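You operate a simulated robot arm through the tools that you are given. There is no shell and no other tool.

You run a simulated robot arm. Do the job below in one go: nothing can be reset, and whatever is moved stays where it is left.

JOB
Dome the orange pendant with three drops from the doming bottle.
Fine: set it on the black peg first, put the dropper back, and stand the dome cover over the wet pendant.

It is judged by the outcome, as a careful person would: the job done as asked, and still so three seconds after it is handed in. It fails if anything else is knocked over, pushed out of place, dropped, spilled or broken. A push-on lid holds only when it is set on centred and level and pressed home; a screw cap is set on level and turned clockwise until tight.

ROBOT AND FRAMES
A 6-joint arm with a two-finger gripper, fixed in place. Base frame: the origin is on the floor under the middle of its stand, x ahead of it, y to its left, z up; the work surface is at about z = 80. Lengths are in cm, angles in degrees, forces in N, time in s.
It reaches about 129.8 cm from its shoulder. Its first joint turns from -149.0 to 149.0 degrees. Payload 1.57 kg.
The tool frame sits at the grasp point between the pads (the TCP): z along the fingers, y along the line on which they close. The tips reach 2.1 cm beyond it. The gripper opens to 7 cm; its body begins 5 cm behind the TCP.
Orientation is that of the tool frame in the base frame, as a unit quaternion [x, y, z, w]. With the fingers straight down and closing along the base's y, the tool's x points along the base's -x, its y along +y and its z along -z.

CONTROLS
- The arm moves only by the tool move_arm. Its argument "increments" is a list of rows, each an object of numbers (a shift or turn left out is 0, a gripper value left out holds the last): "dx", "dy", "dz": the shift along the tool's x, y, z in cm; "rx", "ry", "rz": the turn, a rotation vector about the tool's x, y, z in degrees. In form: [{"dx": .., "dy": .., "dz": .., "rx": .., "ry": .., "rz": ..}, ...]. A call has 1 to 20 rows; each row is the pose to reach, as a shift and turn from the pose commanded when the call began, along the tool's axes at that moment. "fingers" is the opening, from 0 (shut) to 1 (fully open), set as the call begins (left out, the last holds). A row lasts 0.2 s, in which the tool goes at most 5 cm and 8.6 degrees; a call with a longer step from one row to the next is refused whole, and so is a gripper value outside its range. A pose out of reach is approached as far as the arm can. The call stops where the force on the tool passes 40 N (or 10 N more than at its start, if that is more) or the arm is blocked; 0.2 s more then pass. Each finger travels about 10.37 cm/s and halts on what it meets, pressing with about 30 N; the grip force reading is that of the motor and also rises with nothing between the fingers. The clock runs only during rows and for 0.2 s after the last one: add rows that repeat a pose to give the fingers time. It gives the time, the measured TCP pose, the force on the tool (base axes), the opening and the grip force at its end, in the units of the frame above (readings bear some noise), with the torque about the TCP (base axes, N m) and any sound that the robot's microphone picked up.
- Cameras (640 x 400 px; columns grow to the right, rows downward): "scene" is fixed at [40.88, 64.62, 140.75]; the picture's right is [-0.99, -0.13, 0.00], its down [-0.05, 0.40, -0.92] and it looks along [0.12, -0.91, -0.40] (base axes); focal length 340 px, centre (320, 200). "wrist" rides on the gripper at [7.9, 0.4, -8.1] in the tool frame; the picture's right is [-0.05, 1.00, 0.00], its down [-0.67, -0.04, -0.74] and it looks along [-0.74, -0.04, 0.67] (tool axes); focal length 256 px, centre (320, 200).
- snapshot(camera): a new picture of that camera. The clock stands still meanwhile.
- move_column(by): slides the trunk up (or, below 0, down) by that many cm; the arm rides with it, the base frame stays. It gives what a move gives, with no picture.
- measure_at(camera, pixels): for up to 12 pixels [column, row] of the newest picture of that camera ("zoom" is the newest enlarged one), the place [x, y, z] in the base frame of the surface seen there, good to about 0.2 cm, but the place of the scene camera against the robot may be out by one fixed shift of up to 1.2 cm in any direction. The clock stands still meanwhile.
- inspect(camera, box): a new picture of the part [left, top, right, bottom] of that camera's present view, enlarged. The clock stands still meanwhile.
- sign_off(): hands the job in; it is judged then, once.

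Unless the task says otherwise, let go and move clear before handing in.

The tools are called after "Emit:" as a command line: name --argument value ..., lists and objects as JSON in quotes. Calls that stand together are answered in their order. move_arm: Moves the arm, as the interface text tells. Its arguments: {"type":"object","properties":{"increments":{"type":"array","items":{"type":"object","properties":{"dx":{"type":"number"},"dy":{"type":"number"},"dz":{"type":"number"},"rx":{"type":"number"},"ry":{"type":"number"},"rz":{"type":"number"}}}},"fingers":{"type":"number"}},"required":["increments"]} The other tools are called the same way: move_column (by) moves the trunk up or down; snapshot (camera) takes a picture; measure_at (camera, pixels) gives the place of the surface under pixels of a picture; inspect (camera, box) takes an enlarged picture of a part of a camera's view; sign_off () hands the job in.

At the start:

```text
clock: 0.0
ee_pos: [66.88, -38.61, 119.05]
tcp_rot: [0.0, 1.0, 0.0, 0.0]
contact_force: [0.2, 0.4, 0.1]
wrist_torque: [0.02, -0.01, 0.04]
gripper_width: 6.99
finger_force: 0.0
trunk travel left (down, up): [-87.2, 9.8]
```

scene: 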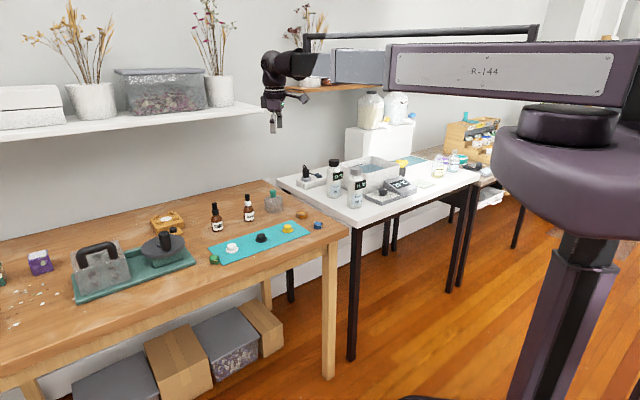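
wrist: 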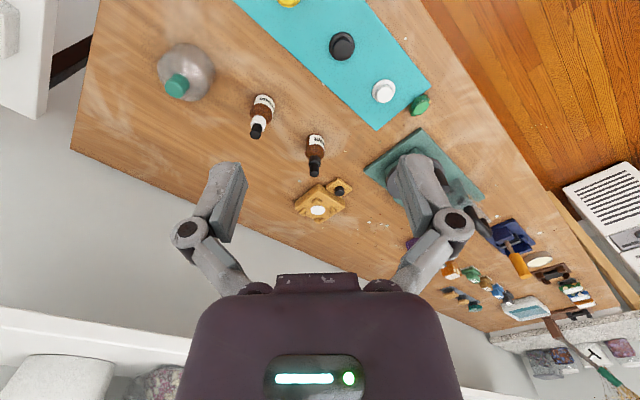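

The first pictures show a bench with a teal mat, three pegs (white, black, yellow), two brown bottles, and a domed item with a teal knob. I'll enlarge these regions to identify each item.

Emit:
inspect --camera "scene" --box '[190, 180, 340, 274]'

Emit:
inspect --camera "wrist" --box '[140, 0, 460, 200]'

Emit:
inspect --camera "scene" --box '[0, 180, 240, 330]'

```text
4.26 times, centred on (265, 227) of scene
```

zoom: 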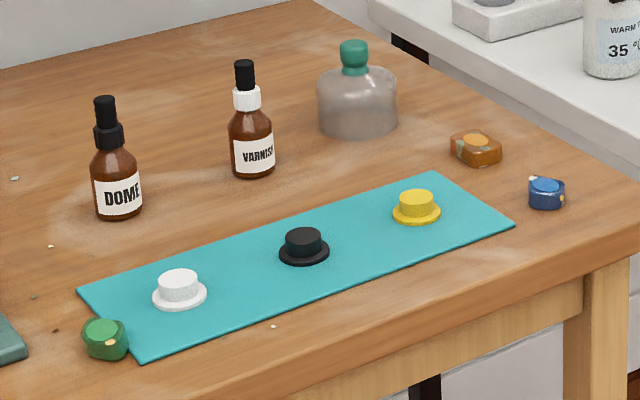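

```text
2.00 times, centred on (300, 100) of wrist
```

zoom: 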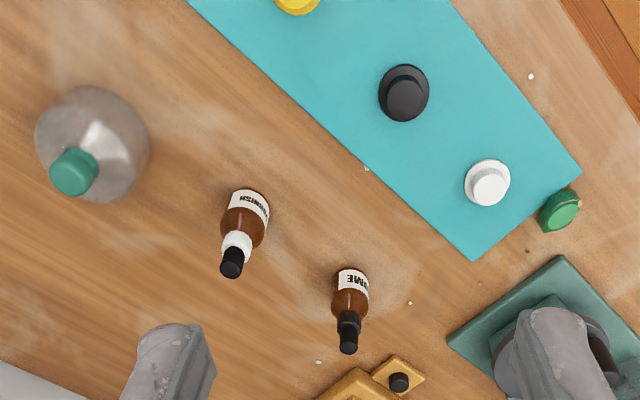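

```text
2.67 times, centred on (120, 255) of scene
```

zoom: 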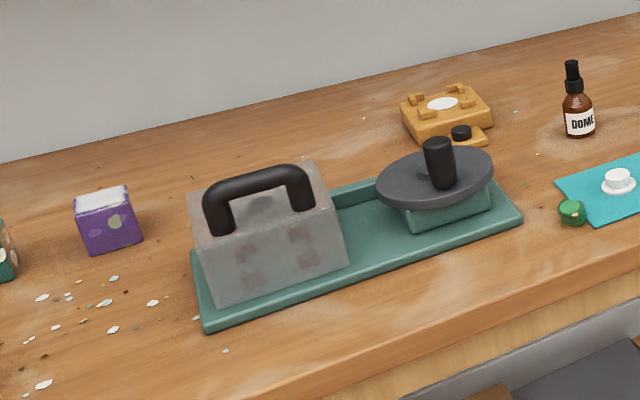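

The DOME bottle stands left of the white-collared VARNISH one; the orange pendant is near scene (301,215), and the dome cover near (273,201). I'll measure these in both cameras.

Emit:
snapshot --camera "scene"

Emit:
snapshot --camera "wrist"

Emit:
measure_at --camera "scene" --pixels '[[301, 213], [318, 224], [261, 235], [261, 240], [287, 227], [232, 247], [273, 193], [273, 205], [214, 205], [217, 226], [247, 196], [215, 257]]'

Emit:
measure_at --camera "wrist" --pixels '[[343, 48], [384, 93], [420, 104], [176, 87], [195, 60], [315, 172], [316, 145], [255, 131], [263, 102], [290, 2], [330, 80], [280, 130]]'

```text
taken
```

scene: 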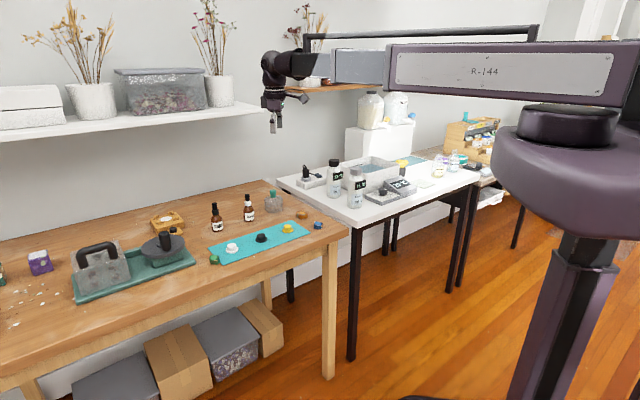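

```text
taken
```

wrist: 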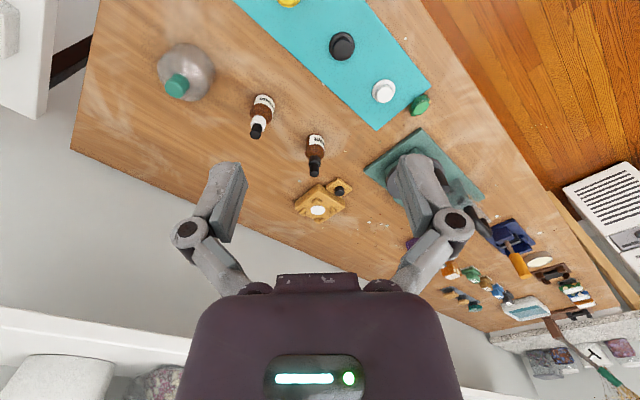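

```text
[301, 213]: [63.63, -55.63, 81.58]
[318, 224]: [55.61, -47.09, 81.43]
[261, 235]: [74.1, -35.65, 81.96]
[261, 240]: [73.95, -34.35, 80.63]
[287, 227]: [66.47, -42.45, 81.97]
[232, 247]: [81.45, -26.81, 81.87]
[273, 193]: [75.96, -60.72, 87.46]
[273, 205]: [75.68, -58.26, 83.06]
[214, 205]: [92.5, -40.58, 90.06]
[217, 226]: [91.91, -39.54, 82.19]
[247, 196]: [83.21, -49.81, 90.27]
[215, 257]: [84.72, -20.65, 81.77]
```

```text
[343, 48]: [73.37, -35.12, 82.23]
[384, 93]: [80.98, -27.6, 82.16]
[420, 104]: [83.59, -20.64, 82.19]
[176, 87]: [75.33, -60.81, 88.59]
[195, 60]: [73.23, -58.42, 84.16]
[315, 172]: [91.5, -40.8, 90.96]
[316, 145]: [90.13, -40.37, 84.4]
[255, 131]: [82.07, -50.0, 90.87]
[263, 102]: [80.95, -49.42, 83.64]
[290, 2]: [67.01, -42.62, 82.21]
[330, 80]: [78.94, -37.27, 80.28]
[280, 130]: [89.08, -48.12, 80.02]
```

The wrist camera gives the peg top at about (73.4,-35.1,82.2), and the orange pendant by the scene camera at about (63,-55.5,81.5). I'll move to a closer viewpoint over the pendant, staying high.

Emit:
move_arm --increments '[{"dx": 2, "dy": -1.6, "dz": 2.2}, {"dx": 4, "dy": -3.2, "dz": 4.4}, {"dx": 6, "dy": -4.9, "dz": 6.6}, {"dx": 8, "dy": -6.5, "dz": 8.8}, {"dx": 10, "dy": -8.2, "dz": 11}, {"dx": 12, "dy": -9.8, "dz": 13.2}, {"dx": 14, "dy": -11.5, "dz": 15.4}, {"dx": 16, "dy": -13.1, "dz": 17.6}, {"dx": 18, "dy": -14.8, "dz": 19.8}, {"dx": 20, "dy": -16.4, "dz": 22}, {"dx": 20, "dy": -16.4, "dz": 22}]' --fingers 1

Emit:
snapshot --camera "wrist"

```text
clock: 2.4
ee_pos: [47.24, -54.74, 119.0]
tcp_rot: [0.0, 1.0, 0.0, 0.0]
contact_force: [-0.5, 0.4, 1.3]
wrist_torque: [0.0, 0.01, -0.01]
gripper_width: 6.99
finger_force: 0.1
out of reach, approached as far as the arm can: row 1, 2, 3, 4, 5, 6, 7, 8, 9, 10, 11
trunk travel left (down, up): [-87.2, 9.8]
```

```text
taken
```

wrist: 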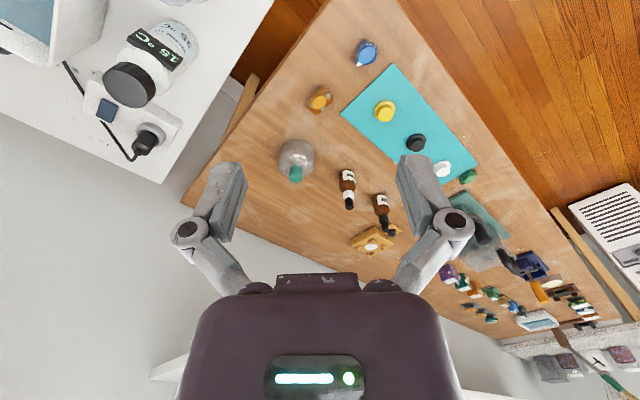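

The row note says the arm couldn't go down: z stayed at 119.0, so the height has to come from the trunk. Before lowering, I'll measure how high the arm links sit above the white table's bottles.

Emit:
snapshot --camera "scene"

Emit:
measure_at --camera "wrist" --pixels '[[318, 98], [367, 50], [296, 152], [386, 110], [416, 142], [130, 84], [150, 50], [40, 40], [240, 110], [349, 200], [383, 228], [70, 130]]'

```text
taken
```

scene: 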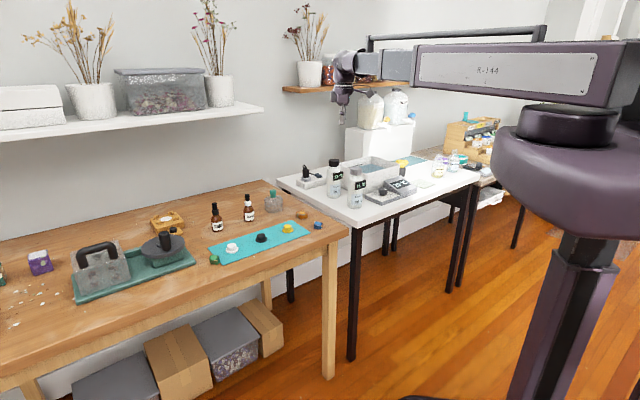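

```text
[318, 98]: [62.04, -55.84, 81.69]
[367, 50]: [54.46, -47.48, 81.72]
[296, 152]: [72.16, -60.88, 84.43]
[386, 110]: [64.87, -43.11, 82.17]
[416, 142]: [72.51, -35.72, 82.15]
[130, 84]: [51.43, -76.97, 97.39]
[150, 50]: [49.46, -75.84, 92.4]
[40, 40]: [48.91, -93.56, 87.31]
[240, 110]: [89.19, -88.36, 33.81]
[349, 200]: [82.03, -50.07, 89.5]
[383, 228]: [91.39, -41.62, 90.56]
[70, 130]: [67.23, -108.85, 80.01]
```

The highest object on the white table near the arm is the bottle with top about z=97 at (51,-77). I'll measure the arm's underside in the scene picture.

Emit:
measure_at --camera "scene" --pixels '[[425, 85], [500, 94], [580, 103], [340, 92], [375, 72], [345, 62], [568, 113], [334, 162], [357, 170], [385, 185], [397, 95], [405, 158]]'

Emit:
measure_at --camera "scene" --pixels '[[371, 95], [395, 92], [305, 75], [380, 130], [345, 130], [250, 108], [215, 78], [440, 178], [455, 155], [480, 125]]'

```text
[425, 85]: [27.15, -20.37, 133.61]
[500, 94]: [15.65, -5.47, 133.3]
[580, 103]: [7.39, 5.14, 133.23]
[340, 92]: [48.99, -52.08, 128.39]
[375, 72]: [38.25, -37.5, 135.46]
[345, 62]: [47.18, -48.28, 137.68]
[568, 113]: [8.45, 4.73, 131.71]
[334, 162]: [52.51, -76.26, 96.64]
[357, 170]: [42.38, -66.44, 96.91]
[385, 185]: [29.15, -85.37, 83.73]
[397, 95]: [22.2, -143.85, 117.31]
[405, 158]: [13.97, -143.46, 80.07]
```

```text
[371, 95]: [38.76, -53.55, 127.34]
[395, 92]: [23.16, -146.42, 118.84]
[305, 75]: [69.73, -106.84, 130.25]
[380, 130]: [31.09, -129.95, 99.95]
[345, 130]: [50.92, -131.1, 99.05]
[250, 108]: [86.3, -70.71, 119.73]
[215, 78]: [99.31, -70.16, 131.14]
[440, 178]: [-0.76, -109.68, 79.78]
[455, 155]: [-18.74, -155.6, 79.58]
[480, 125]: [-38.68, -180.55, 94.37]
```

The arm telescopes along a radial line with its underside about 14 cm above the TCP, so lowering the trunk over the bench looks safe. I'll move above the orange pendant at (62,-55.8) and then lower in two stages.

Emit:
move_arm --increments '[{"dx": -3, "dy": -0.2}, {"dx": -6, "dy": -0.5}, {"dx": -9, "dy": -0.7}, {"dx": -12, "dy": -0.9}, {"dx": -14.7, "dy": -1.1}, {"dx": -14.7, "dy": -1.1}]'

Emit:
move_column --by -10

Emit:
snapshot --camera "scene"

```text
clock: 3.8
ee_pos: [61.42, -55.99, 119.14]
tcp_rot: [0.0, 1.0, 0.0, 0.001]
contact_force: [-0.5, 0.6, 0.7]
wrist_torque: [0.03, -0.01, -0.02]
gripper_width: 6.99
finger_force: 0.1
trunk travel left (down, up): [-87.2, 9.8]
```

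```text
clock: 5.1
ee_pos: [61.54, -56.06, 109.14]
tcp_rot: [0.0, 1.0, 0.0, 0.0]
contact_force: [-0.7, -0.2, 0.4]
wrist_torque: [0.0, 0.0, 0.01]
gripper_width: 7.0
finger_force: 0.1
trunk travel left (down, up): [-77.2, 19.8]
```

```text
taken
```

scene: 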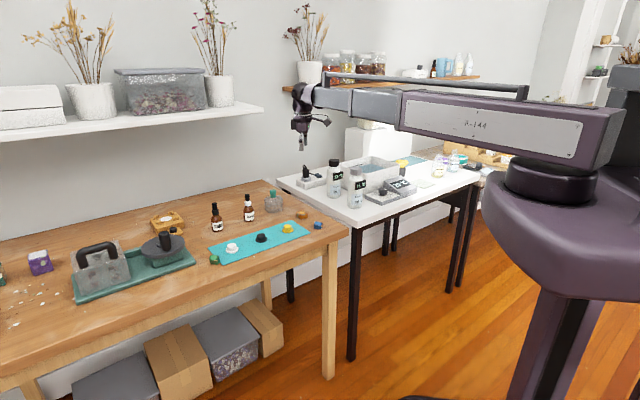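

The trunk went down cleanly to z=109 with no contact. I'll lower another 12 cm and look with the wrist camera.

Emit:
move_column --by -12

Emit:
snapshot --camera "wrist"

Emit:
inspect --camera "wrist" --box '[220, 0, 540, 200]'

```text
clock: 6.6
ee_pos: [61.43, -56.07, 97.1]
tcp_rot: [0.0, 1.0, 0.0, 0.0]
contact_force: [0.3, -0.3, 0.3]
wrist_torque: [0.01, -0.01, -0.01]
gripper_width: 6.99
finger_force: 0.1
trunk travel left (down, up): [-65.2, 31.8]
```

```text
taken
```

wrist: 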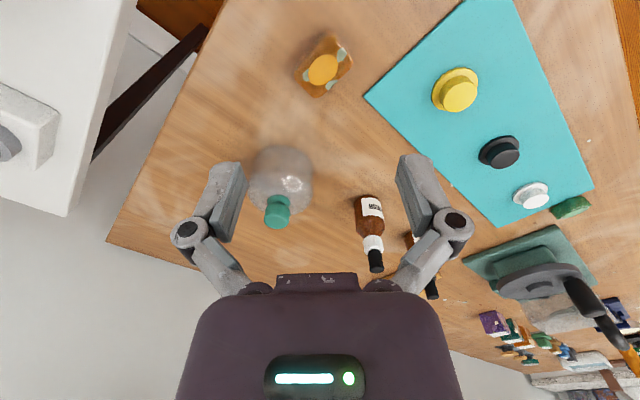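

```text
2.00 times, centred on (380, 100) of wrist
```

zoom: 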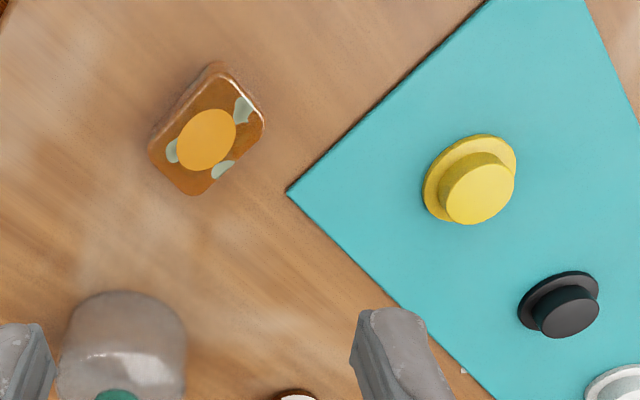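

The orange pendant is at wrist (323,68), a rounded rectangular block turned about 45° in the image. I'll measure its corners and the surrounding table.

Emit:
measure_at --camera "zoom" --pixels '[[212, 84], [260, 122], [193, 188], [155, 145], [206, 139], [214, 66], [225, 130], [185, 150], [244, 105], [222, 170], [130, 200], [280, 60]]'

Emit:
inspect --camera "wrist" --box '[280, 20, 376, 80]'

```text
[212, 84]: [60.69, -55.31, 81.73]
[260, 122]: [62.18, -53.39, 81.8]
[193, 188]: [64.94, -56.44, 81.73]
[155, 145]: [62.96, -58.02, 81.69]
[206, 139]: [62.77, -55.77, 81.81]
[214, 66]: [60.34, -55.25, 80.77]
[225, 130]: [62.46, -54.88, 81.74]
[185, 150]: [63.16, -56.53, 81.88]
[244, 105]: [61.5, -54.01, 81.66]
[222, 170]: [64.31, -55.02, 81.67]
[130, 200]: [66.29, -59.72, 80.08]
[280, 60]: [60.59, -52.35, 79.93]
```

```text
6.67 times, centred on (328, 50) of wrist
```

zoom: 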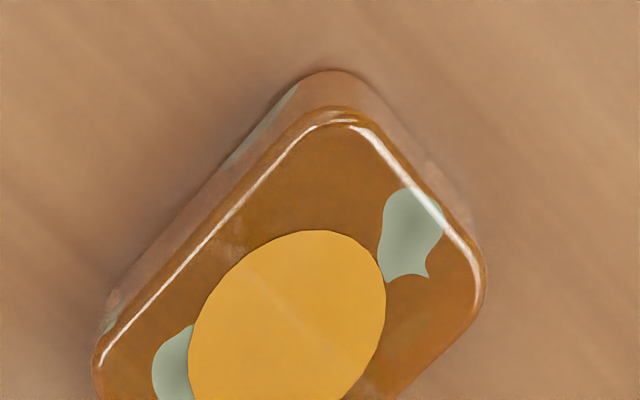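

The pendant's top corners give a block of about 3.9×2.6 cm, 1.75 high, centred at (62.7,-55.8) with its long side at about -47°. I'll turn the tool 47° so that the fingers close across the short side, and centre over it.

Emit:
move_arm --increments '[{"dx": -0.3, "dy": 0.1, "rz": 8}, {"dx": -0.6, "dy": 0.2, "rz": 16}, {"dx": -0.9, "dy": 0.3, "rz": 24}, {"dx": -1.1, "dy": 0.3, "rz": 32}, {"dx": -1.1, "dy": 0.3, "rz": 40}, {"dx": -1.1, "dy": 0.3, "rz": 47}, {"dx": -1.1, "dy": 0.3, "rz": 47}]'

Emit:
move_column --by -6

Emit:
snapshot --camera "wrist"

```text
clock: 8.2
ee_pos: [62.62, -55.66, 97.05]
tcp_rot: [0.4, 0.916, 0.0, 0.0]
contact_force: [0.0, 0.2, 0.2]
wrist_torque: [0.01, 0.0, -0.01]
gripper_width: 7.02
finger_force: 0.1
trunk travel left (down, up): [-65.2, 31.8]
```

```text
clock: 9.2
ee_pos: [62.54, -55.66, 91.19]
tcp_rot: [0.4, 0.917, 0.0, 0.0]
contact_force: [0.0, 0.5, 0.2]
wrist_torque: [0.02, 0.0, 0.01]
gripper_width: 7.0
finger_force: 0.0
trunk travel left (down, up): [-59.2, 37.8]
```

```text
taken
```

wrist: 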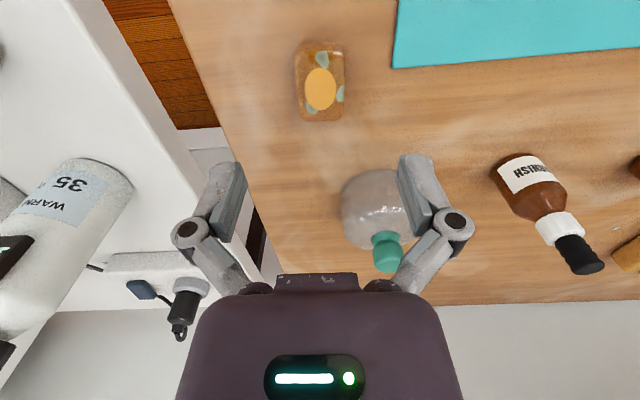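

The pendant now lies square to the fingers at wrist (320,80). I'll enlarge and measure its edges to fine-tune.

Emit:
inspect --camera "wrist" --box '[256, 30, 384, 110]'

Emit:
measure_at --camera "wrist" --pixels '[[299, 85], [342, 85], [300, 60], [343, 60], [320, 53], [320, 117], [321, 88], [298, 110], [341, 112]]'

```text
5.00 times, centred on (320, 70) of wrist
```

zoom: 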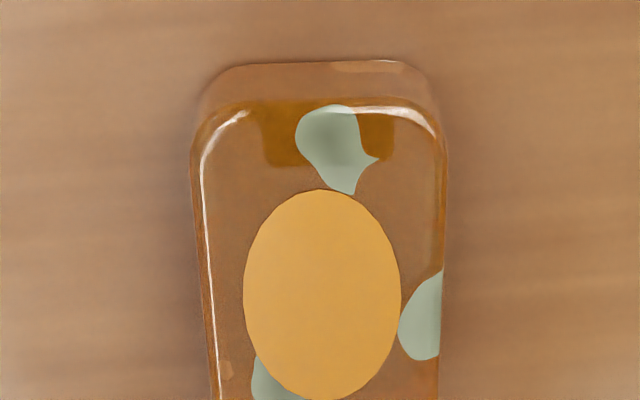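

```text
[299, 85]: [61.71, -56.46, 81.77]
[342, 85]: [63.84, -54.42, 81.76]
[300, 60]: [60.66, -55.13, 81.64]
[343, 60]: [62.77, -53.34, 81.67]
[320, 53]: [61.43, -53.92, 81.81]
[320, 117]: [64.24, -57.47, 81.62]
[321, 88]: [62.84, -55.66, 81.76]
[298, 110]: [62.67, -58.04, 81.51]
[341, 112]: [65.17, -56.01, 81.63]
```

The pendant's midline is about 0.2 cm toward tool +y and turned about 3° more. I'll correct that, then lower until the tips are about 0.4 cm above the bench.

Emit:
move_arm --increments '[{"dy": 0.2, "rz": 3}, {"dy": 0.2, "rz": 3}]' --fingers 1

Emit:
move_column --by -8.5

Emit:
snapshot --camera "wrist"

```text
clock: 9.8
ee_pos: [62.87, -55.72, 91.19]
tcp_rot: [0.422, 0.906, -0.001, -0.001]
contact_force: [-0.4, 0.8, 0.1]
wrist_torque: [-0.03, 0.0, -0.01]
gripper_width: 7.02
finger_force: 0.1
trunk travel left (down, up): [-59.2, 37.8]
```

```text
clock: 11.0
ee_pos: [62.79, -55.6, 82.73]
tcp_rot: [0.423, 0.906, 0.0, 0.0]
contact_force: [-0.4, -0.1, -0.4]
wrist_torque: [-0.02, 0.01, 0.0]
gripper_width: 6.99
finger_force: 0.0
trunk travel left (down, up): [-50.7, 46.3]
```

```text
taken
```

wrist: 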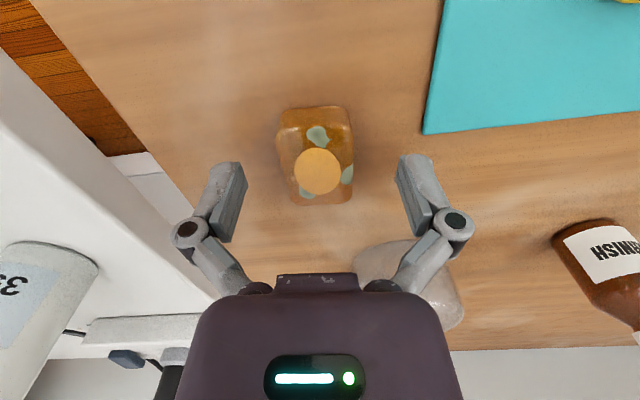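

The pendant sits centred between the open fingers at (317,160). I'll lower 0.2 cm more and close on it.

Emit:
move_column --by -0.2

Emit:
move_arm --increments '[{"dx": 0}, {"dx": 0}, {"dx": 0}, {"dx": 0}, {"dx": 0}]' --fingers 0.28

Emit:
snapshot --camera "wrist"

```text
clock: 11.6
ee_pos: [62.76, -55.52, 82.4]
tcp_rot: [0.423, 0.906, 0.0, 0.001]
contact_force: [-0.1, 0.3, 0.3]
wrist_torque: [0.0, 0.01, -0.02]
gripper_width: 7.0
finger_force: 0.1
trunk travel left (down, up): [-50.5, 46.5]
```

```text
clock: 12.8
ee_pos: [62.69, -55.58, 82.37]
tcp_rot: [0.422, 0.906, 0.0, -0.001]
contact_force: [-0.5, -0.5, 4.7]
wrist_torque: [-0.01, 0.0, -0.01]
gripper_width: 3.29
finger_force: 30.5
trunk travel left (down, up): [-50.5, 46.5]
```

```text
taken
```

wrist: 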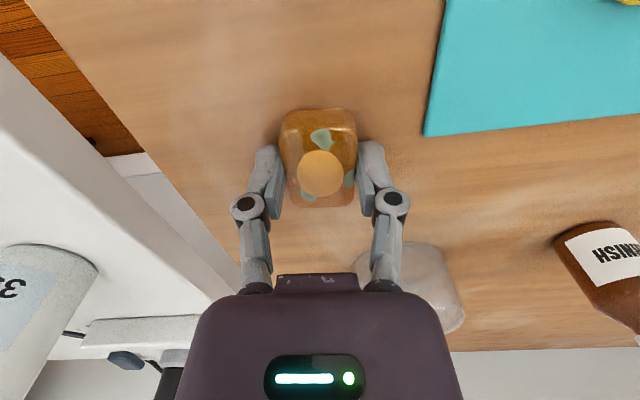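

Gripped: opening 3.29 cm, 30 N. I'll lift slowly and check that the pendant comes up level.

Emit:
move_column --by 1.0

Emit:
move_column --by 9

Emit:
snapshot --camera "wrist"

Emit:
inspect --camera "scene" --box '[250, 130, 410, 230]'

```text
clock: 13.3
ee_pos: [62.79, -55.59, 83.37]
tcp_rot: [0.423, 0.906, 0.0, 0.0]
contact_force: [0.3, 1.4, -0.9]
wrist_torque: [0.04, -0.01, -0.01]
gripper_width: 3.43
finger_force: 0.3
trunk travel left (down, up): [-51.5, 45.5]
```

```text
clock: 14.6
ee_pos: [62.69, -55.55, 92.44]
tcp_rot: [0.423, 0.906, 0.0, 0.0]
contact_force: [0.0, 0.9, 0.4]
wrist_torque: [0.0, -0.02, -0.01]
gripper_width: 3.34
finger_force: 30.4
trunk travel left (down, up): [-60.5, 36.5]
```

```text
taken
```

wrist: 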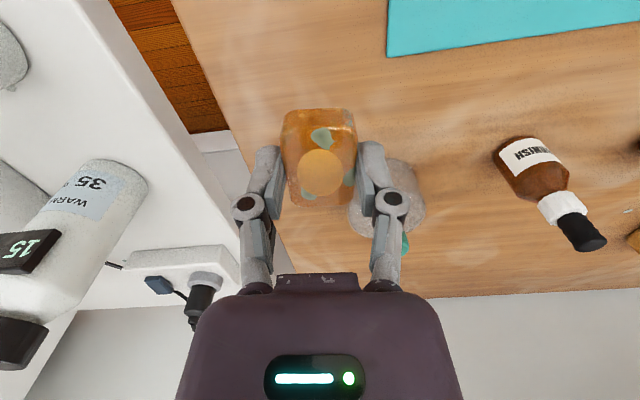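

```text
4.00 times, centred on (330, 180) of scene
```

zoom: 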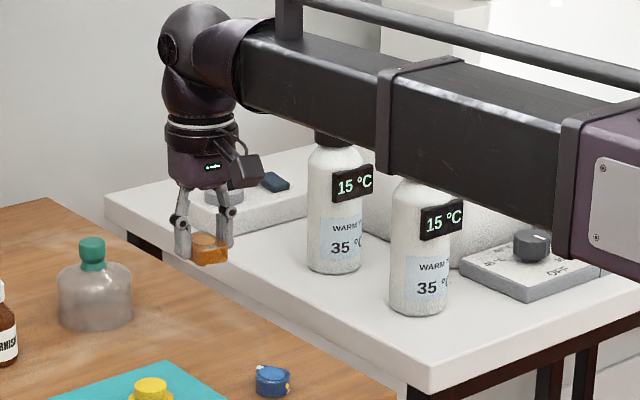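

The pendant is held level between the fingers and clear of everything. I'll carry it to beside the black peg, keeping the peg in view of the wrist camera.

Emit:
move_arm --increments '[{"dx": 1.5, "dy": 2.35}, {"dx": 3, "dy": 4.7}, {"dx": 4.5, "dy": 7.05}, {"dx": 6, "dy": 9.4}, {"dx": 7.4, "dy": 11.75}, {"dx": 8.9, "dy": 14.1}, {"dx": 8.9, "dy": 14.1}]'

Emit:
snapshot --camera "wrist"

```text
clock: 16.2
ee_pos: [67.77, -39.68, 92.54]
tcp_rot: [0.422, 0.907, 0.0, 0.0]
contact_force: [0.1, 0.1, -0.1]
wrist_torque: [-0.02, 0.0, -0.01]
gripper_width: 3.27
finger_force: 30.4
trunk travel left (down, up): [-60.5, 36.5]
```

```text
taken
```

wrist: 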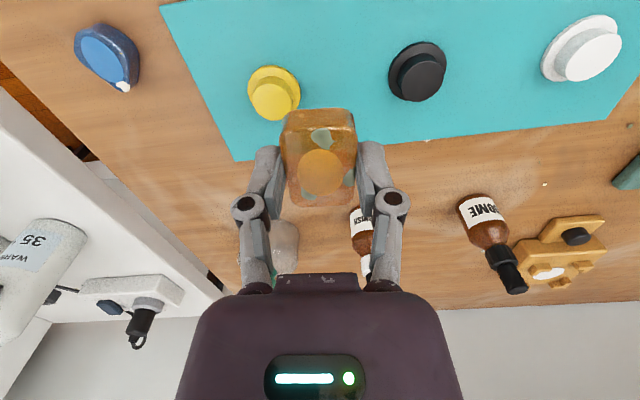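

The black peg is at wrist (419,70). I'll enlarge it and measure the rim of its top.

Emit:
inspect --camera "wrist" --box '[370, 30, 466, 110]'

Emit:
measure_at --camera "wrist" --pixels '[[401, 78], [443, 75], [422, 57], [422, 99], [422, 77], [390, 70], [447, 65], [418, 44], [412, 100], [318, 112], [320, 175], [320, 202]]'

```text
5.00 times, centred on (418, 70) of wrist
```

zoom: 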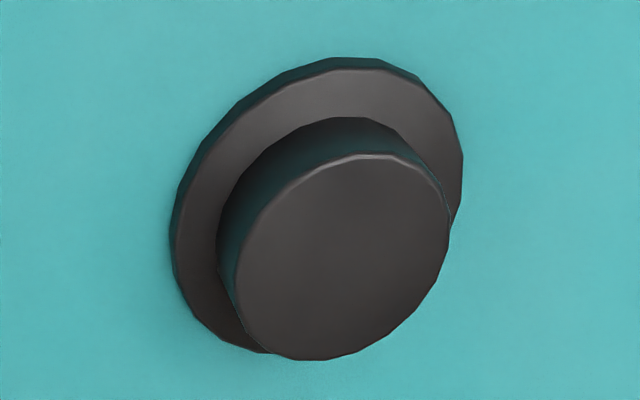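

```text
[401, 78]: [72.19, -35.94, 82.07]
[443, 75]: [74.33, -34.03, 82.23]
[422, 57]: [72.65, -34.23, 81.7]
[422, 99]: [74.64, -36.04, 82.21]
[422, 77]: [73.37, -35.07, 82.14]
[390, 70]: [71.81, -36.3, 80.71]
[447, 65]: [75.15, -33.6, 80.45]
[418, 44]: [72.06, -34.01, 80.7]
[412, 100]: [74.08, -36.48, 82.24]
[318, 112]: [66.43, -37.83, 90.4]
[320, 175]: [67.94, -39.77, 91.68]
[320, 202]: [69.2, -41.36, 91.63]
```

The peg top is about 3 cm across, centred near (73.6,-35.2) at z=82.2. I'll take rim points for a better centre and check where the pendant sits in the fingers.

Emit:
measure_at --camera "zoom" --pixels '[[246, 285], [440, 225], [375, 165], [310, 350], [343, 257], [280, 195], [415, 315], [262, 330], [430, 185]]'

Emit:
inspect --camera "wrist" --box '[256, 100, 384, 220]'

```text
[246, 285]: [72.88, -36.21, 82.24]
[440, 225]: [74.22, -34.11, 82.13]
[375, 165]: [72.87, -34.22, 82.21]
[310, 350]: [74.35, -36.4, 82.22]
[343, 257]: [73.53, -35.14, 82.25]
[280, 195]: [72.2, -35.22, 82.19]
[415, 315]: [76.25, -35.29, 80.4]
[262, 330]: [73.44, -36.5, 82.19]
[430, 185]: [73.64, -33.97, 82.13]
```

```text
3.33 times, centred on (320, 160) of wrist
```

zoom: 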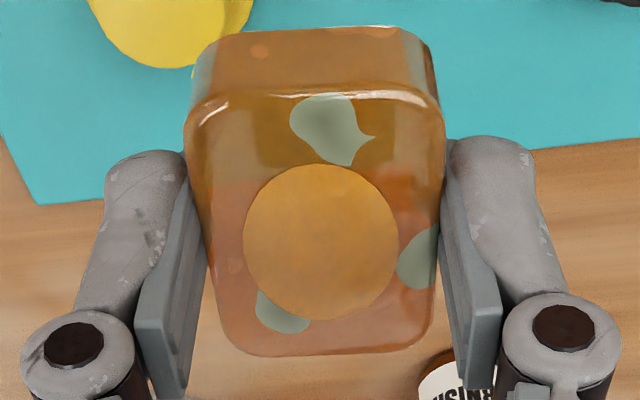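

The rim points give the peg centre at about (73.57,-35.22), radius 1.3. Now I'll measure the held pendant's top edges to find its centre relative to the TCP.

Emit:
measure_at --camera "zoom" --pixels '[[315, 100], [325, 347], [198, 150], [438, 150], [225, 320], [425, 320], [320, 240], [320, 60], [210, 60], [420, 60]]'

```text
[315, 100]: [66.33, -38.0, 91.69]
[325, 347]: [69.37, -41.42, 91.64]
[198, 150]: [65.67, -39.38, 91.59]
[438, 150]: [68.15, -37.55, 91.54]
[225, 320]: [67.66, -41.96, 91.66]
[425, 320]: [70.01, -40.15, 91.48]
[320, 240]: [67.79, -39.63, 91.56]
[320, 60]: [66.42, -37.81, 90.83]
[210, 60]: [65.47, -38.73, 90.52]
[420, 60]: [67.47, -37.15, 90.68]
```

The held pendant is level and its centre is within 0.1 cm of the TCP. I'll move over the peg, lower 7 cm, and check before contact.

Emit:
move_arm --increments '[{"dx": -0.1, "dy": 2.4}, {"dx": -0.2, "dy": 4.8}, {"dx": -0.22, "dy": 7.26}, {"dx": -0.22, "dy": 7.26}, {"dx": -0.22, "dy": 7.26}]'

Emit:
move_column --by -6.8

Emit:
snapshot --camera "wrist"

Emit:
inspect --camera "scene" --box '[200, 180, 320, 255]'

```text
clock: 17.4
ee_pos: [73.62, -35.06, 92.46]
tcp_rot: [0.422, 0.907, 0.0, 0.001]
contact_force: [-0.1, 0.6, -0.6]
wrist_torque: [0.0, -0.01, -0.02]
gripper_width: 3.28
finger_force: 30.6
trunk travel left (down, up): [-60.5, 36.5]
```

```text
clock: 18.5
ee_pos: [73.66, -35.12, 85.63]
tcp_rot: [0.423, 0.906, -0.001, -0.001]
contact_force: [0.6, 0.1, 0.5]
wrist_torque: [0.03, 0.02, -0.02]
gripper_width: 3.28
finger_force: 29.6
trunk travel left (down, up): [-53.7, 43.3]
```

```text
taken
```

wrist: 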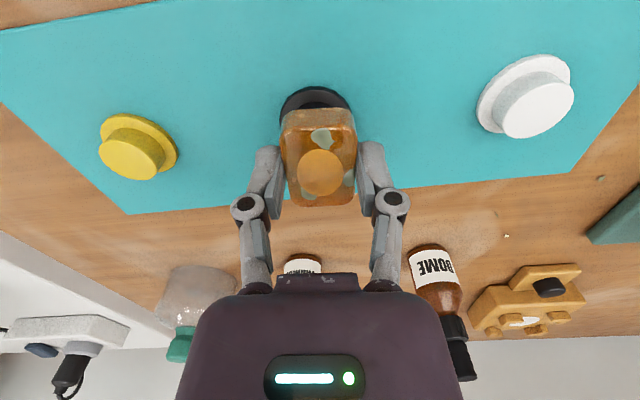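

```text
5.33 times, centred on (260, 218) of scene
```

zoom: 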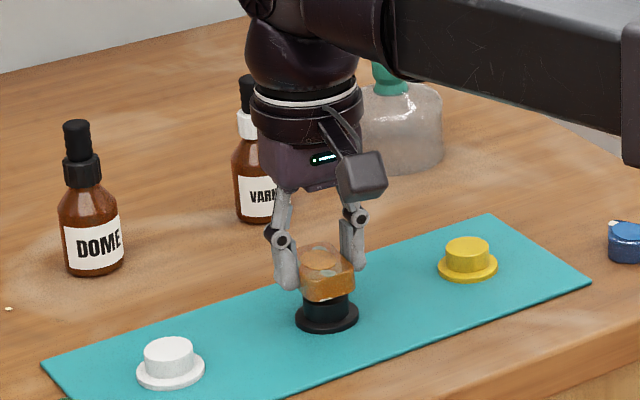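

The pendant hovers centred about 0.8 cm above the peg. I'll lower in small steps and watch the vertical force for contact.

Emit:
move_column --by -0.5

Emit:
move_column --by -0.15

Emit:
move_column --by -0.1

```text
clock: 19.0
ee_pos: [73.55, -35.08, 85.07]
tcp_rot: [0.423, 0.906, 0.0, 0.0]
contact_force: [0.3, -0.1, -0.4]
wrist_torque: [-0.02, -0.02, -0.02]
gripper_width: 3.28
finger_force: 29.5
trunk travel left (down, up): [-53.2, 43.8]
```

```text
clock: 19.5
ee_pos: [73.72, -35.06, 84.9]
tcp_rot: [0.423, 0.906, 0.0, 0.0]
contact_force: [0.5, -1.2, -0.5]
wrist_torque: [0.0, -0.02, 0.01]
gripper_width: 3.29
finger_force: 30.6
trunk travel left (down, up): [-53.1, 43.9]
```

```text
clock: 20.0
ee_pos: [73.62, -35.09, 84.91]
tcp_rot: [0.422, 0.907, 0.0, 0.0]
contact_force: [-0.2, 0.1, -0.8]
wrist_torque: [0.02, 0.04, 0.02]
gripper_width: 3.3
finger_force: 30.0
trunk travel left (down, up): [-53.0, 44.0]
```

Emit:
move_column --by -0.1

Emit:
move_column --by -0.1

Emit:
inspect --camera "scene" --box '[245, 215, 277, 245]'

```text
clock: 20.5
ee_pos: [73.64, -35.09, 84.77]
tcp_rot: [0.422, 0.906, 0.001, 0.0]
contact_force: [-0.3, 0.0, 0.0]
wrist_torque: [-0.01, 0.01, -0.02]
gripper_width: 3.24
finger_force: 29.7
trunk travel left (down, up): [-52.9, 44.1]
```

```text
clock: 21.0
ee_pos: [73.63, -35.07, 84.58]
tcp_rot: [0.423, 0.906, 0.0, 0.001]
contact_force: [2.8, -0.4, 7.4]
wrist_torque: [0.01, -0.04, 0.0]
gripper_width: 3.31
finger_force: 30.1
trunk travel left (down, up): [-52.8, 44.2]
```

```text
13.33 times, centred on (261, 230) of scene
```

zoom: 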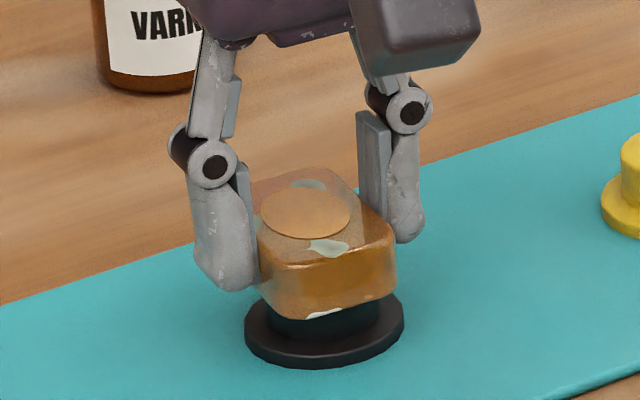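

Contact at about 7 N with the pendant seated on the black peg. I'll open the fingers and check that it stays put before raising.

Emit:
move_arm --increments '[{"dx": 0}, {"dx": 0}, {"dx": 0}, {"dx": 0}]' --fingers 0.9

Emit:
snapshot --camera "wrist"

Emit:
inspect --camera "scene" --box '[237, 205, 285, 250]'

```text
clock: 22.0
ee_pos: [73.6, -35.17, 84.72]
tcp_rot: [0.422, 0.906, -0.001, 0.001]
contact_force: [-0.8, 0.1, 0.4]
wrist_torque: [-0.01, 0.0, 0.01]
gripper_width: 6.3
finger_force: 0.0
trunk travel left (down, up): [-52.8, 44.2]
```

```text
taken
```

wrist: 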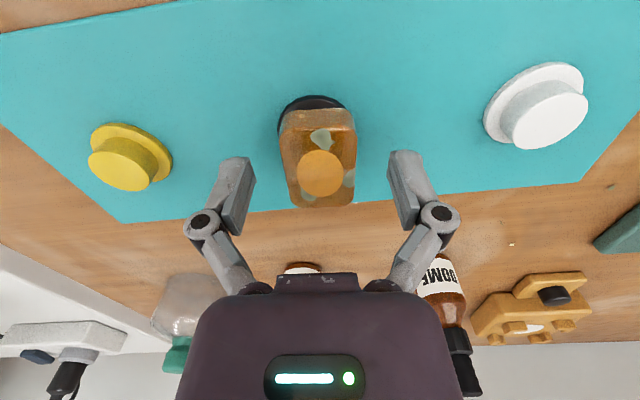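

```text
8.89 times, centred on (261, 228) of scene
```

zoom: 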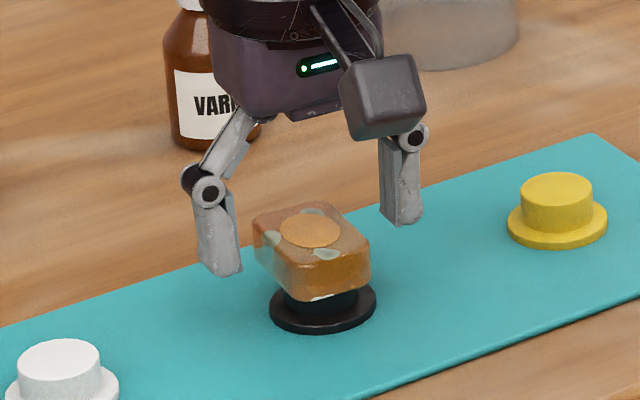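

The pendant rests level and centred on the black peg. I'll raise the arm clear and take a good look at the DOME bottle.

Emit:
move_column --by 16

Emit:
inspect --camera "scene" --box '[195, 192, 245, 236]'

Emit:
snapshot --camera "wrist"

```text
clock: 23.9
ee_pos: [73.62, -35.22, 100.78]
tcp_rot: [0.423, 0.906, 0.0, 0.0]
contact_force: [-0.6, 0.8, -0.6]
wrist_torque: [0.01, 0.0, 0.0]
gripper_width: 6.29
finger_force: 0.1
trunk travel left (down, up): [-68.8, 28.2]
```

```text
9.09 times, centred on (220, 214) of scene
```

zoom: 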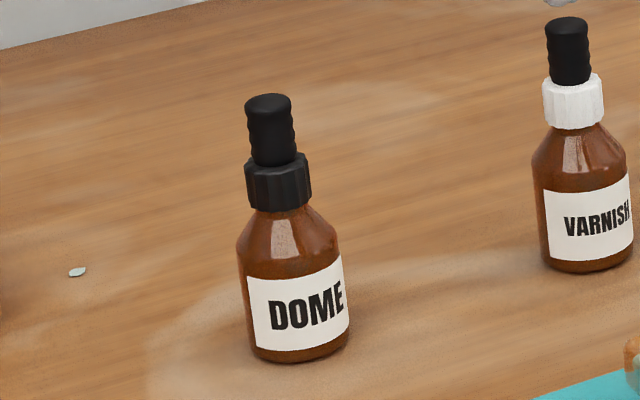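

```text
taken
```

wrist: 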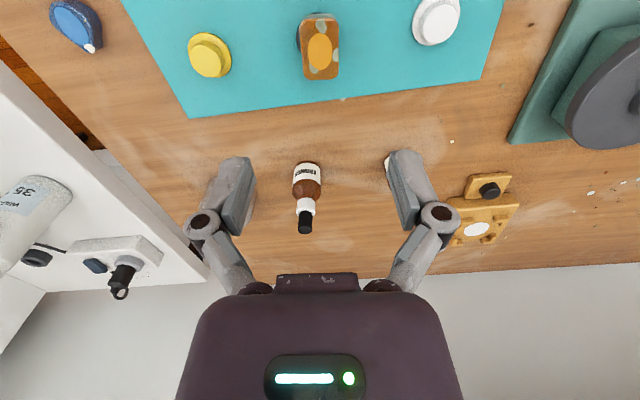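

The DOME dropper has a ribbed black collar with a bulb above it. I'll hover over the bottle to measure it closely.

Emit:
move_arm --increments '[{"dx": -3.8, "dy": 2.5}, {"dx": -7.6, "dy": 5}, {"dx": -11.4, "dy": 7.4}, {"dx": -15.25, "dy": 9.9}, {"dx": -15.25, "dy": 9.9}]' --fingers 1

Emit:
snapshot --camera "wrist"

Emit:
inspect --camera "wrist" --box '[240, 40, 400, 160]'

```text
clock: 25.1
ee_pos: [91.12, -40.57, 100.69]
tcp_rot: [0.423, 0.906, -0.001, 0.0]
contact_force: [-0.5, -0.1, -1.0]
wrist_torque: [0.01, -0.04, 0.04]
gripper_width: 7.01
finger_force: 0.0
trunk travel left (down, up): [-68.8, 28.2]
```

```text
taken
```

wrist: 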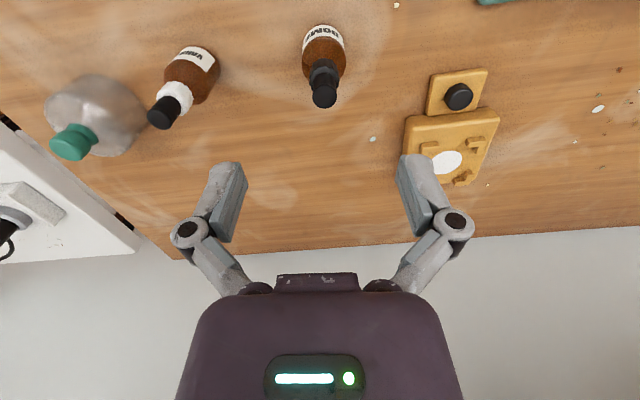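

```text
3.33 times, centred on (320, 100) of wrist
```

zoom: 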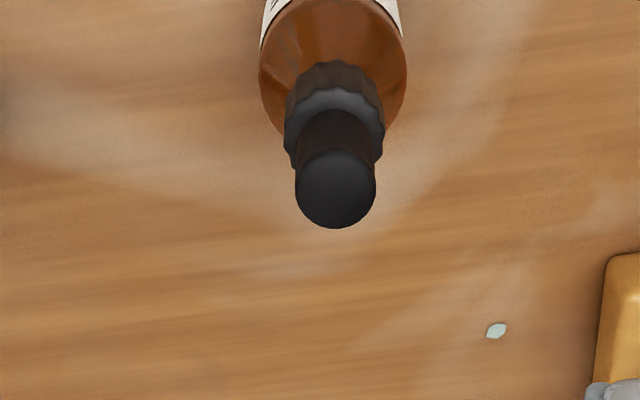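

The bulb top shows at zoom (335,190). I'll measure the bulb, collar, and neighbours.

Emit:
measure_at --camera "zoom" --pixels '[[335, 188], [300, 190], [371, 190], [335, 222], [335, 155], [335, 130], [330, 98], [290, 140], [378, 140], [330, 70], [330, 40]]'

Emit:
measure_at --camera "wrist" --pixels '[[324, 97], [160, 113], [458, 96], [450, 130], [470, 85], [175, 95], [110, 90], [70, 142]]'

```text
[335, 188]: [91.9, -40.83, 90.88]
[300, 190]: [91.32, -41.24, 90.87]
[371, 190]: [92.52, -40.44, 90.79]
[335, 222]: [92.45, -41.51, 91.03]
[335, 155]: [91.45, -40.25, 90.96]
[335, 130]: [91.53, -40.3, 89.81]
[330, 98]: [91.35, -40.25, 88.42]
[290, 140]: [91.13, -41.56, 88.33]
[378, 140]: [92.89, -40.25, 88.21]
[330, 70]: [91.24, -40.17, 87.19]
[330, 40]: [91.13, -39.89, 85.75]
```

```text
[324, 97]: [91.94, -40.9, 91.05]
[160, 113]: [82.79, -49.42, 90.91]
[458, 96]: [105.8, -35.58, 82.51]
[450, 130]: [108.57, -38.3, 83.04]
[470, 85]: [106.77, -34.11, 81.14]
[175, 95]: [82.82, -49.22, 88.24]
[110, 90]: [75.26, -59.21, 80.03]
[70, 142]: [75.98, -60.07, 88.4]
```

The bulb is about 1.6 cm across, axis (91.93,-40.87), from z=88.4 to 91.0, with the collar below. I'll centre over it and lower so the fingertips straddle the bulb just above the collar.

Emit:
move_arm --increments '[{"dx": -0.88, "dy": 0.53}, {"dx": -0.88, "dy": 0.53}]' --fingers 1

Emit:
move_column --by -8

Emit:
snapshot --camera "wrist"

```text
clock: 25.7
ee_pos: [92.01, -40.8, 100.67]
tcp_rot: [0.422, 0.906, 0.0, 0.0]
contact_force: [0.3, 0.9, -0.4]
wrist_torque: [-0.01, 0.0, -0.02]
gripper_width: 6.99
finger_force: 0.1
trunk travel left (down, up): [-68.8, 28.2]
```

```text
clock: 26.8
ee_pos: [91.99, -40.87, 92.67]
tcp_rot: [0.422, 0.906, -0.001, 0.0]
contact_force: [-0.1, 0.3, 0.6]
wrist_torque: [-0.01, -0.01, -0.04]
gripper_width: 7.01
finger_force: 0.1
trunk travel left (down, up): [-60.8, 36.2]
```

```text
taken
```

wrist: 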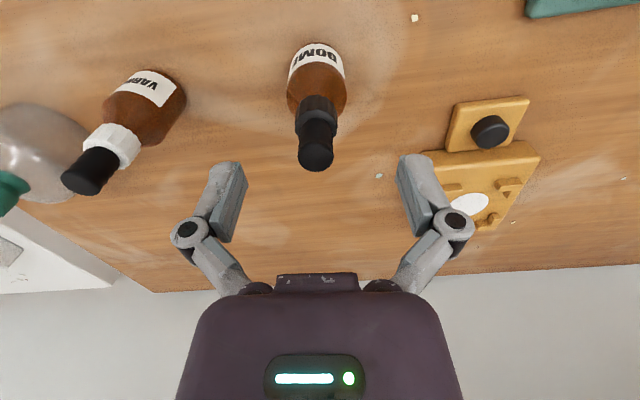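

The bulb top is at (316,155), slightly left of the expected TCP column. I'll measure again here before the last step.

Emit:
inspect --camera "wrist" --box '[272, 90, 368, 180]'

Emit:
measure_at --camera "wrist" --pixels '[[316, 155], [302, 155], [330, 155], [316, 168], [316, 143], [317, 120], [300, 120], [335, 120]]'

```text
4.44 times, centred on (320, 135) of wrist
```

zoom: 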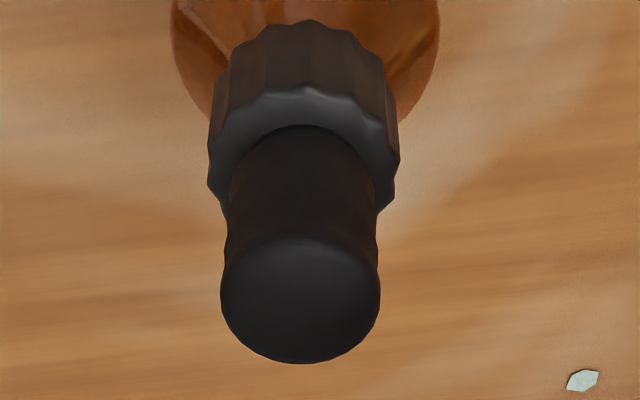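

```text
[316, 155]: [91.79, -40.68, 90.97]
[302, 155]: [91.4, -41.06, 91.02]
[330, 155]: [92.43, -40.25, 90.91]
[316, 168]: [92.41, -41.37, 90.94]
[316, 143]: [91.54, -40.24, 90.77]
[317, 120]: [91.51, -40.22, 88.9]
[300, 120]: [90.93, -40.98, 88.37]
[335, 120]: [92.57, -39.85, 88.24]
```

By the midpoint between the fingers (col 320.5), the bulb (col 315.5) is about 0.22 cm toward tool -y. I'll shift by that and lower to grip height.

Emit:
move_arm --increments '[{"dy": -0.22, "dx": 0.08}, {"dy": -0.22, "dx": 0.08}]'

Emit:
move_column --by -2.05

Emit:
inspect --camera "wrist" --box '[200, 80, 440, 240]'

Emit:
inspect --camera "scene" --box '[190, 175, 250, 240]'

```text
clock: 27.4
ee_pos: [91.88, -41.0, 92.56]
tcp_rot: [0.422, 0.907, 0.0, 0.0]
contact_force: [-0.1, 0.3, -0.9]
wrist_torque: [0.0, -0.03, -0.01]
gripper_width: 6.98
finger_force: 0.3
trunk travel left (down, up): [-60.8, 36.2]
```

```text
clock: 28.1
ee_pos: [91.77, -40.81, 90.59]
tcp_rot: [0.423, 0.906, -0.001, 0.0]
contact_force: [0.8, 0.0, 0.6]
wrist_torque: [-0.01, -0.01, 0.0]
gripper_width: 7.01
finger_force: 0.0
trunk travel left (down, up): [-58.7, 38.3]
```

```text
2.50 times, centred on (320, 160) of wrist
```

zoom: 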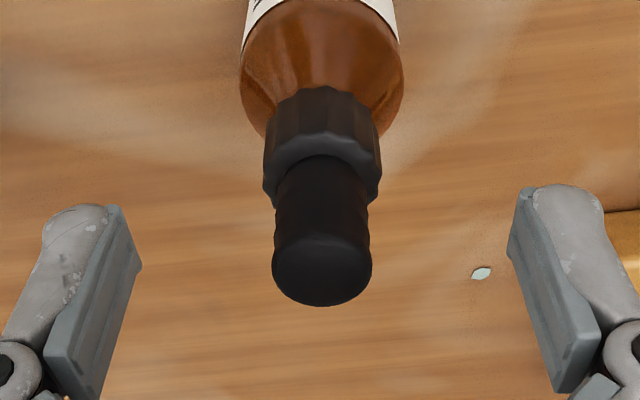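

```text
6.15 times, centred on (220, 208) of scene
```

zoom: 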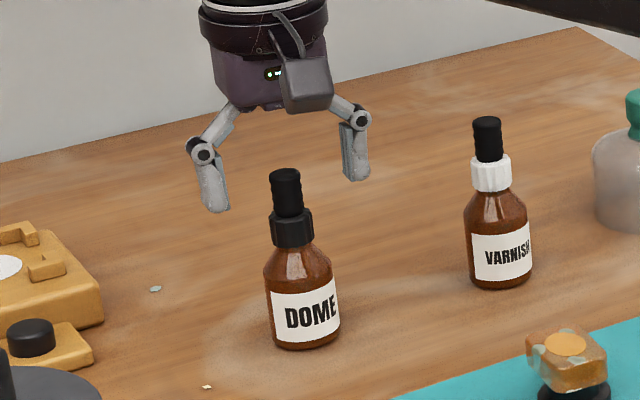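

The bulb is now centred between the fingers (wrist zoom col 322). I'll close gently to just under the bulb's width and watch opening, force, and sound.

Emit:
move_arm --increments '[{"dx": 0}, {"dx": 0}, {"dx": 0}, {"dx": 0}, {"dx": 0}]' --fingers 0.23

Emit:
inspect --camera "wrist" --box '[200, 80, 440, 240]'

```text
clock: 29.3
ee_pos: [91.77, -40.87, 90.6]
tcp_rot: [0.423, 0.906, 0.0, -0.001]
contact_force: [-0.1, -0.8, 0.3]
wrist_torque: [0.01, 0.01, 0.0]
gripper_width: 1.71
finger_force: 7.4
trunk travel left (down, up): [-58.7, 38.3]
```

```text
2.50 times, centred on (320, 160) of wrist
```

zoom: 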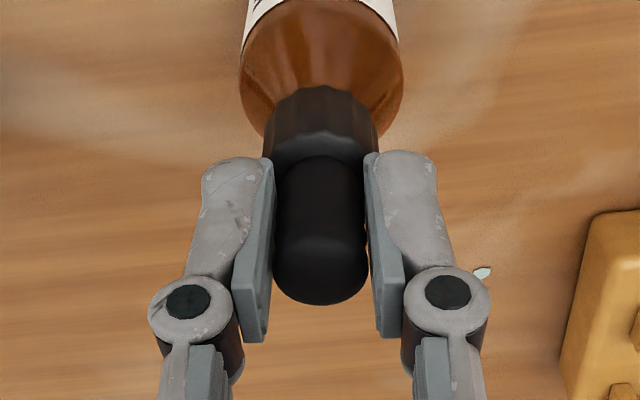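

The bulb yields: 1.71 cm at 7.4 N. While the tip is still in the bottle, I'll squeeze and relax once to charge the dropper, listening for any sound.

Emit:
move_arm --increments '[{"dx": 0}, {"dx": 0}, {"dx": 0}]' --fingers 0.12

Emit:
inspect --camera "wrist" --box '[200, 80, 440, 240]'

Emit:
move_arm --increments '[{"dx": 0}, {"dx": 0}, {"dx": 0}, {"dx": 0}, {"dx": 0}]' --fingers 0.23

```text
clock: 30.1
ee_pos: [91.83, -40.91, 90.68]
tcp_rot: [0.422, 0.906, 0.0, 0.0]
contact_force: [0.0, 0.3, 1.0]
wrist_torque: [-0.01, 0.05, 0.01]
gripper_width: 1.63
finger_force: 24.6
trunk travel left (down, up): [-58.7, 38.3]
```

```text
2.50 times, centred on (320, 160) of wrist
```

zoom: 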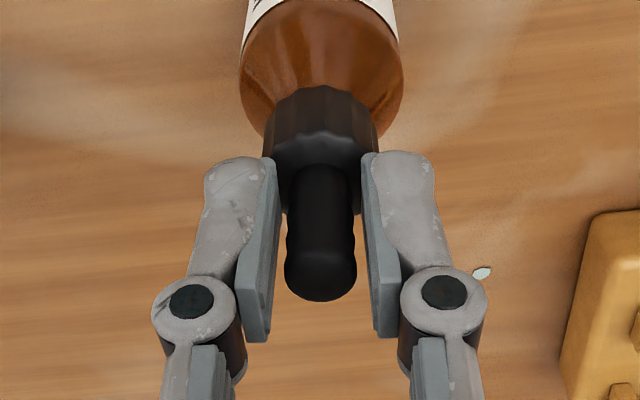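

```text
clock: 31.3
ee_pos: [91.87, -40.98, 90.52]
tcp_rot: [0.423, 0.906, 0.001, 0.0]
contact_force: [-0.3, -0.2, 0.3]
wrist_torque: [-0.01, 0.01, 0.0]
gripper_width: 1.7
finger_force: 6.7
trunk travel left (down, up): [-58.7, 38.3]
```

The squeeze visibly collapsed the bulb at 24.6 N and it relaxed at about 7 N. Now I'll lift 1 cm with the light grip to see whether the dropper comes free of the bottle.

Emit:
move_column --by 1.0

Emit:
inspect --camera "scene" --box '[195, 185, 240, 236]'

Emit:
inspect --camera "wrist" --box '[200, 80, 440, 240]'

```text
clock: 31.9
ee_pos: [91.86, -41.02, 91.54]
tcp_rot: [0.422, 0.907, 0.0, 0.001]
contact_force: [-0.2, 0.5, 0.6]
wrist_torque: [-0.01, 0.03, 0.03]
gripper_width: 1.71
finger_force: 7.2
trunk travel left (down, up): [-59.7, 37.3]
```

```text
7.84 times, centred on (218, 210) of scene
```

zoom: 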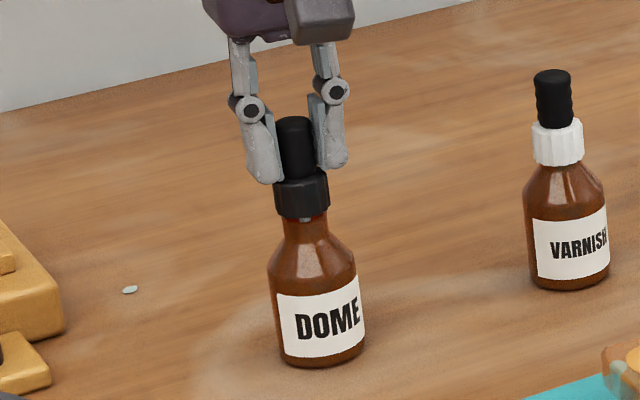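

```text
2.50 times, centred on (320, 160) of wrist
```

zoom: 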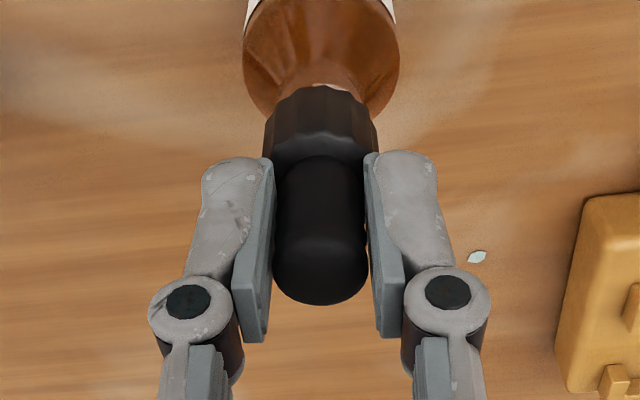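

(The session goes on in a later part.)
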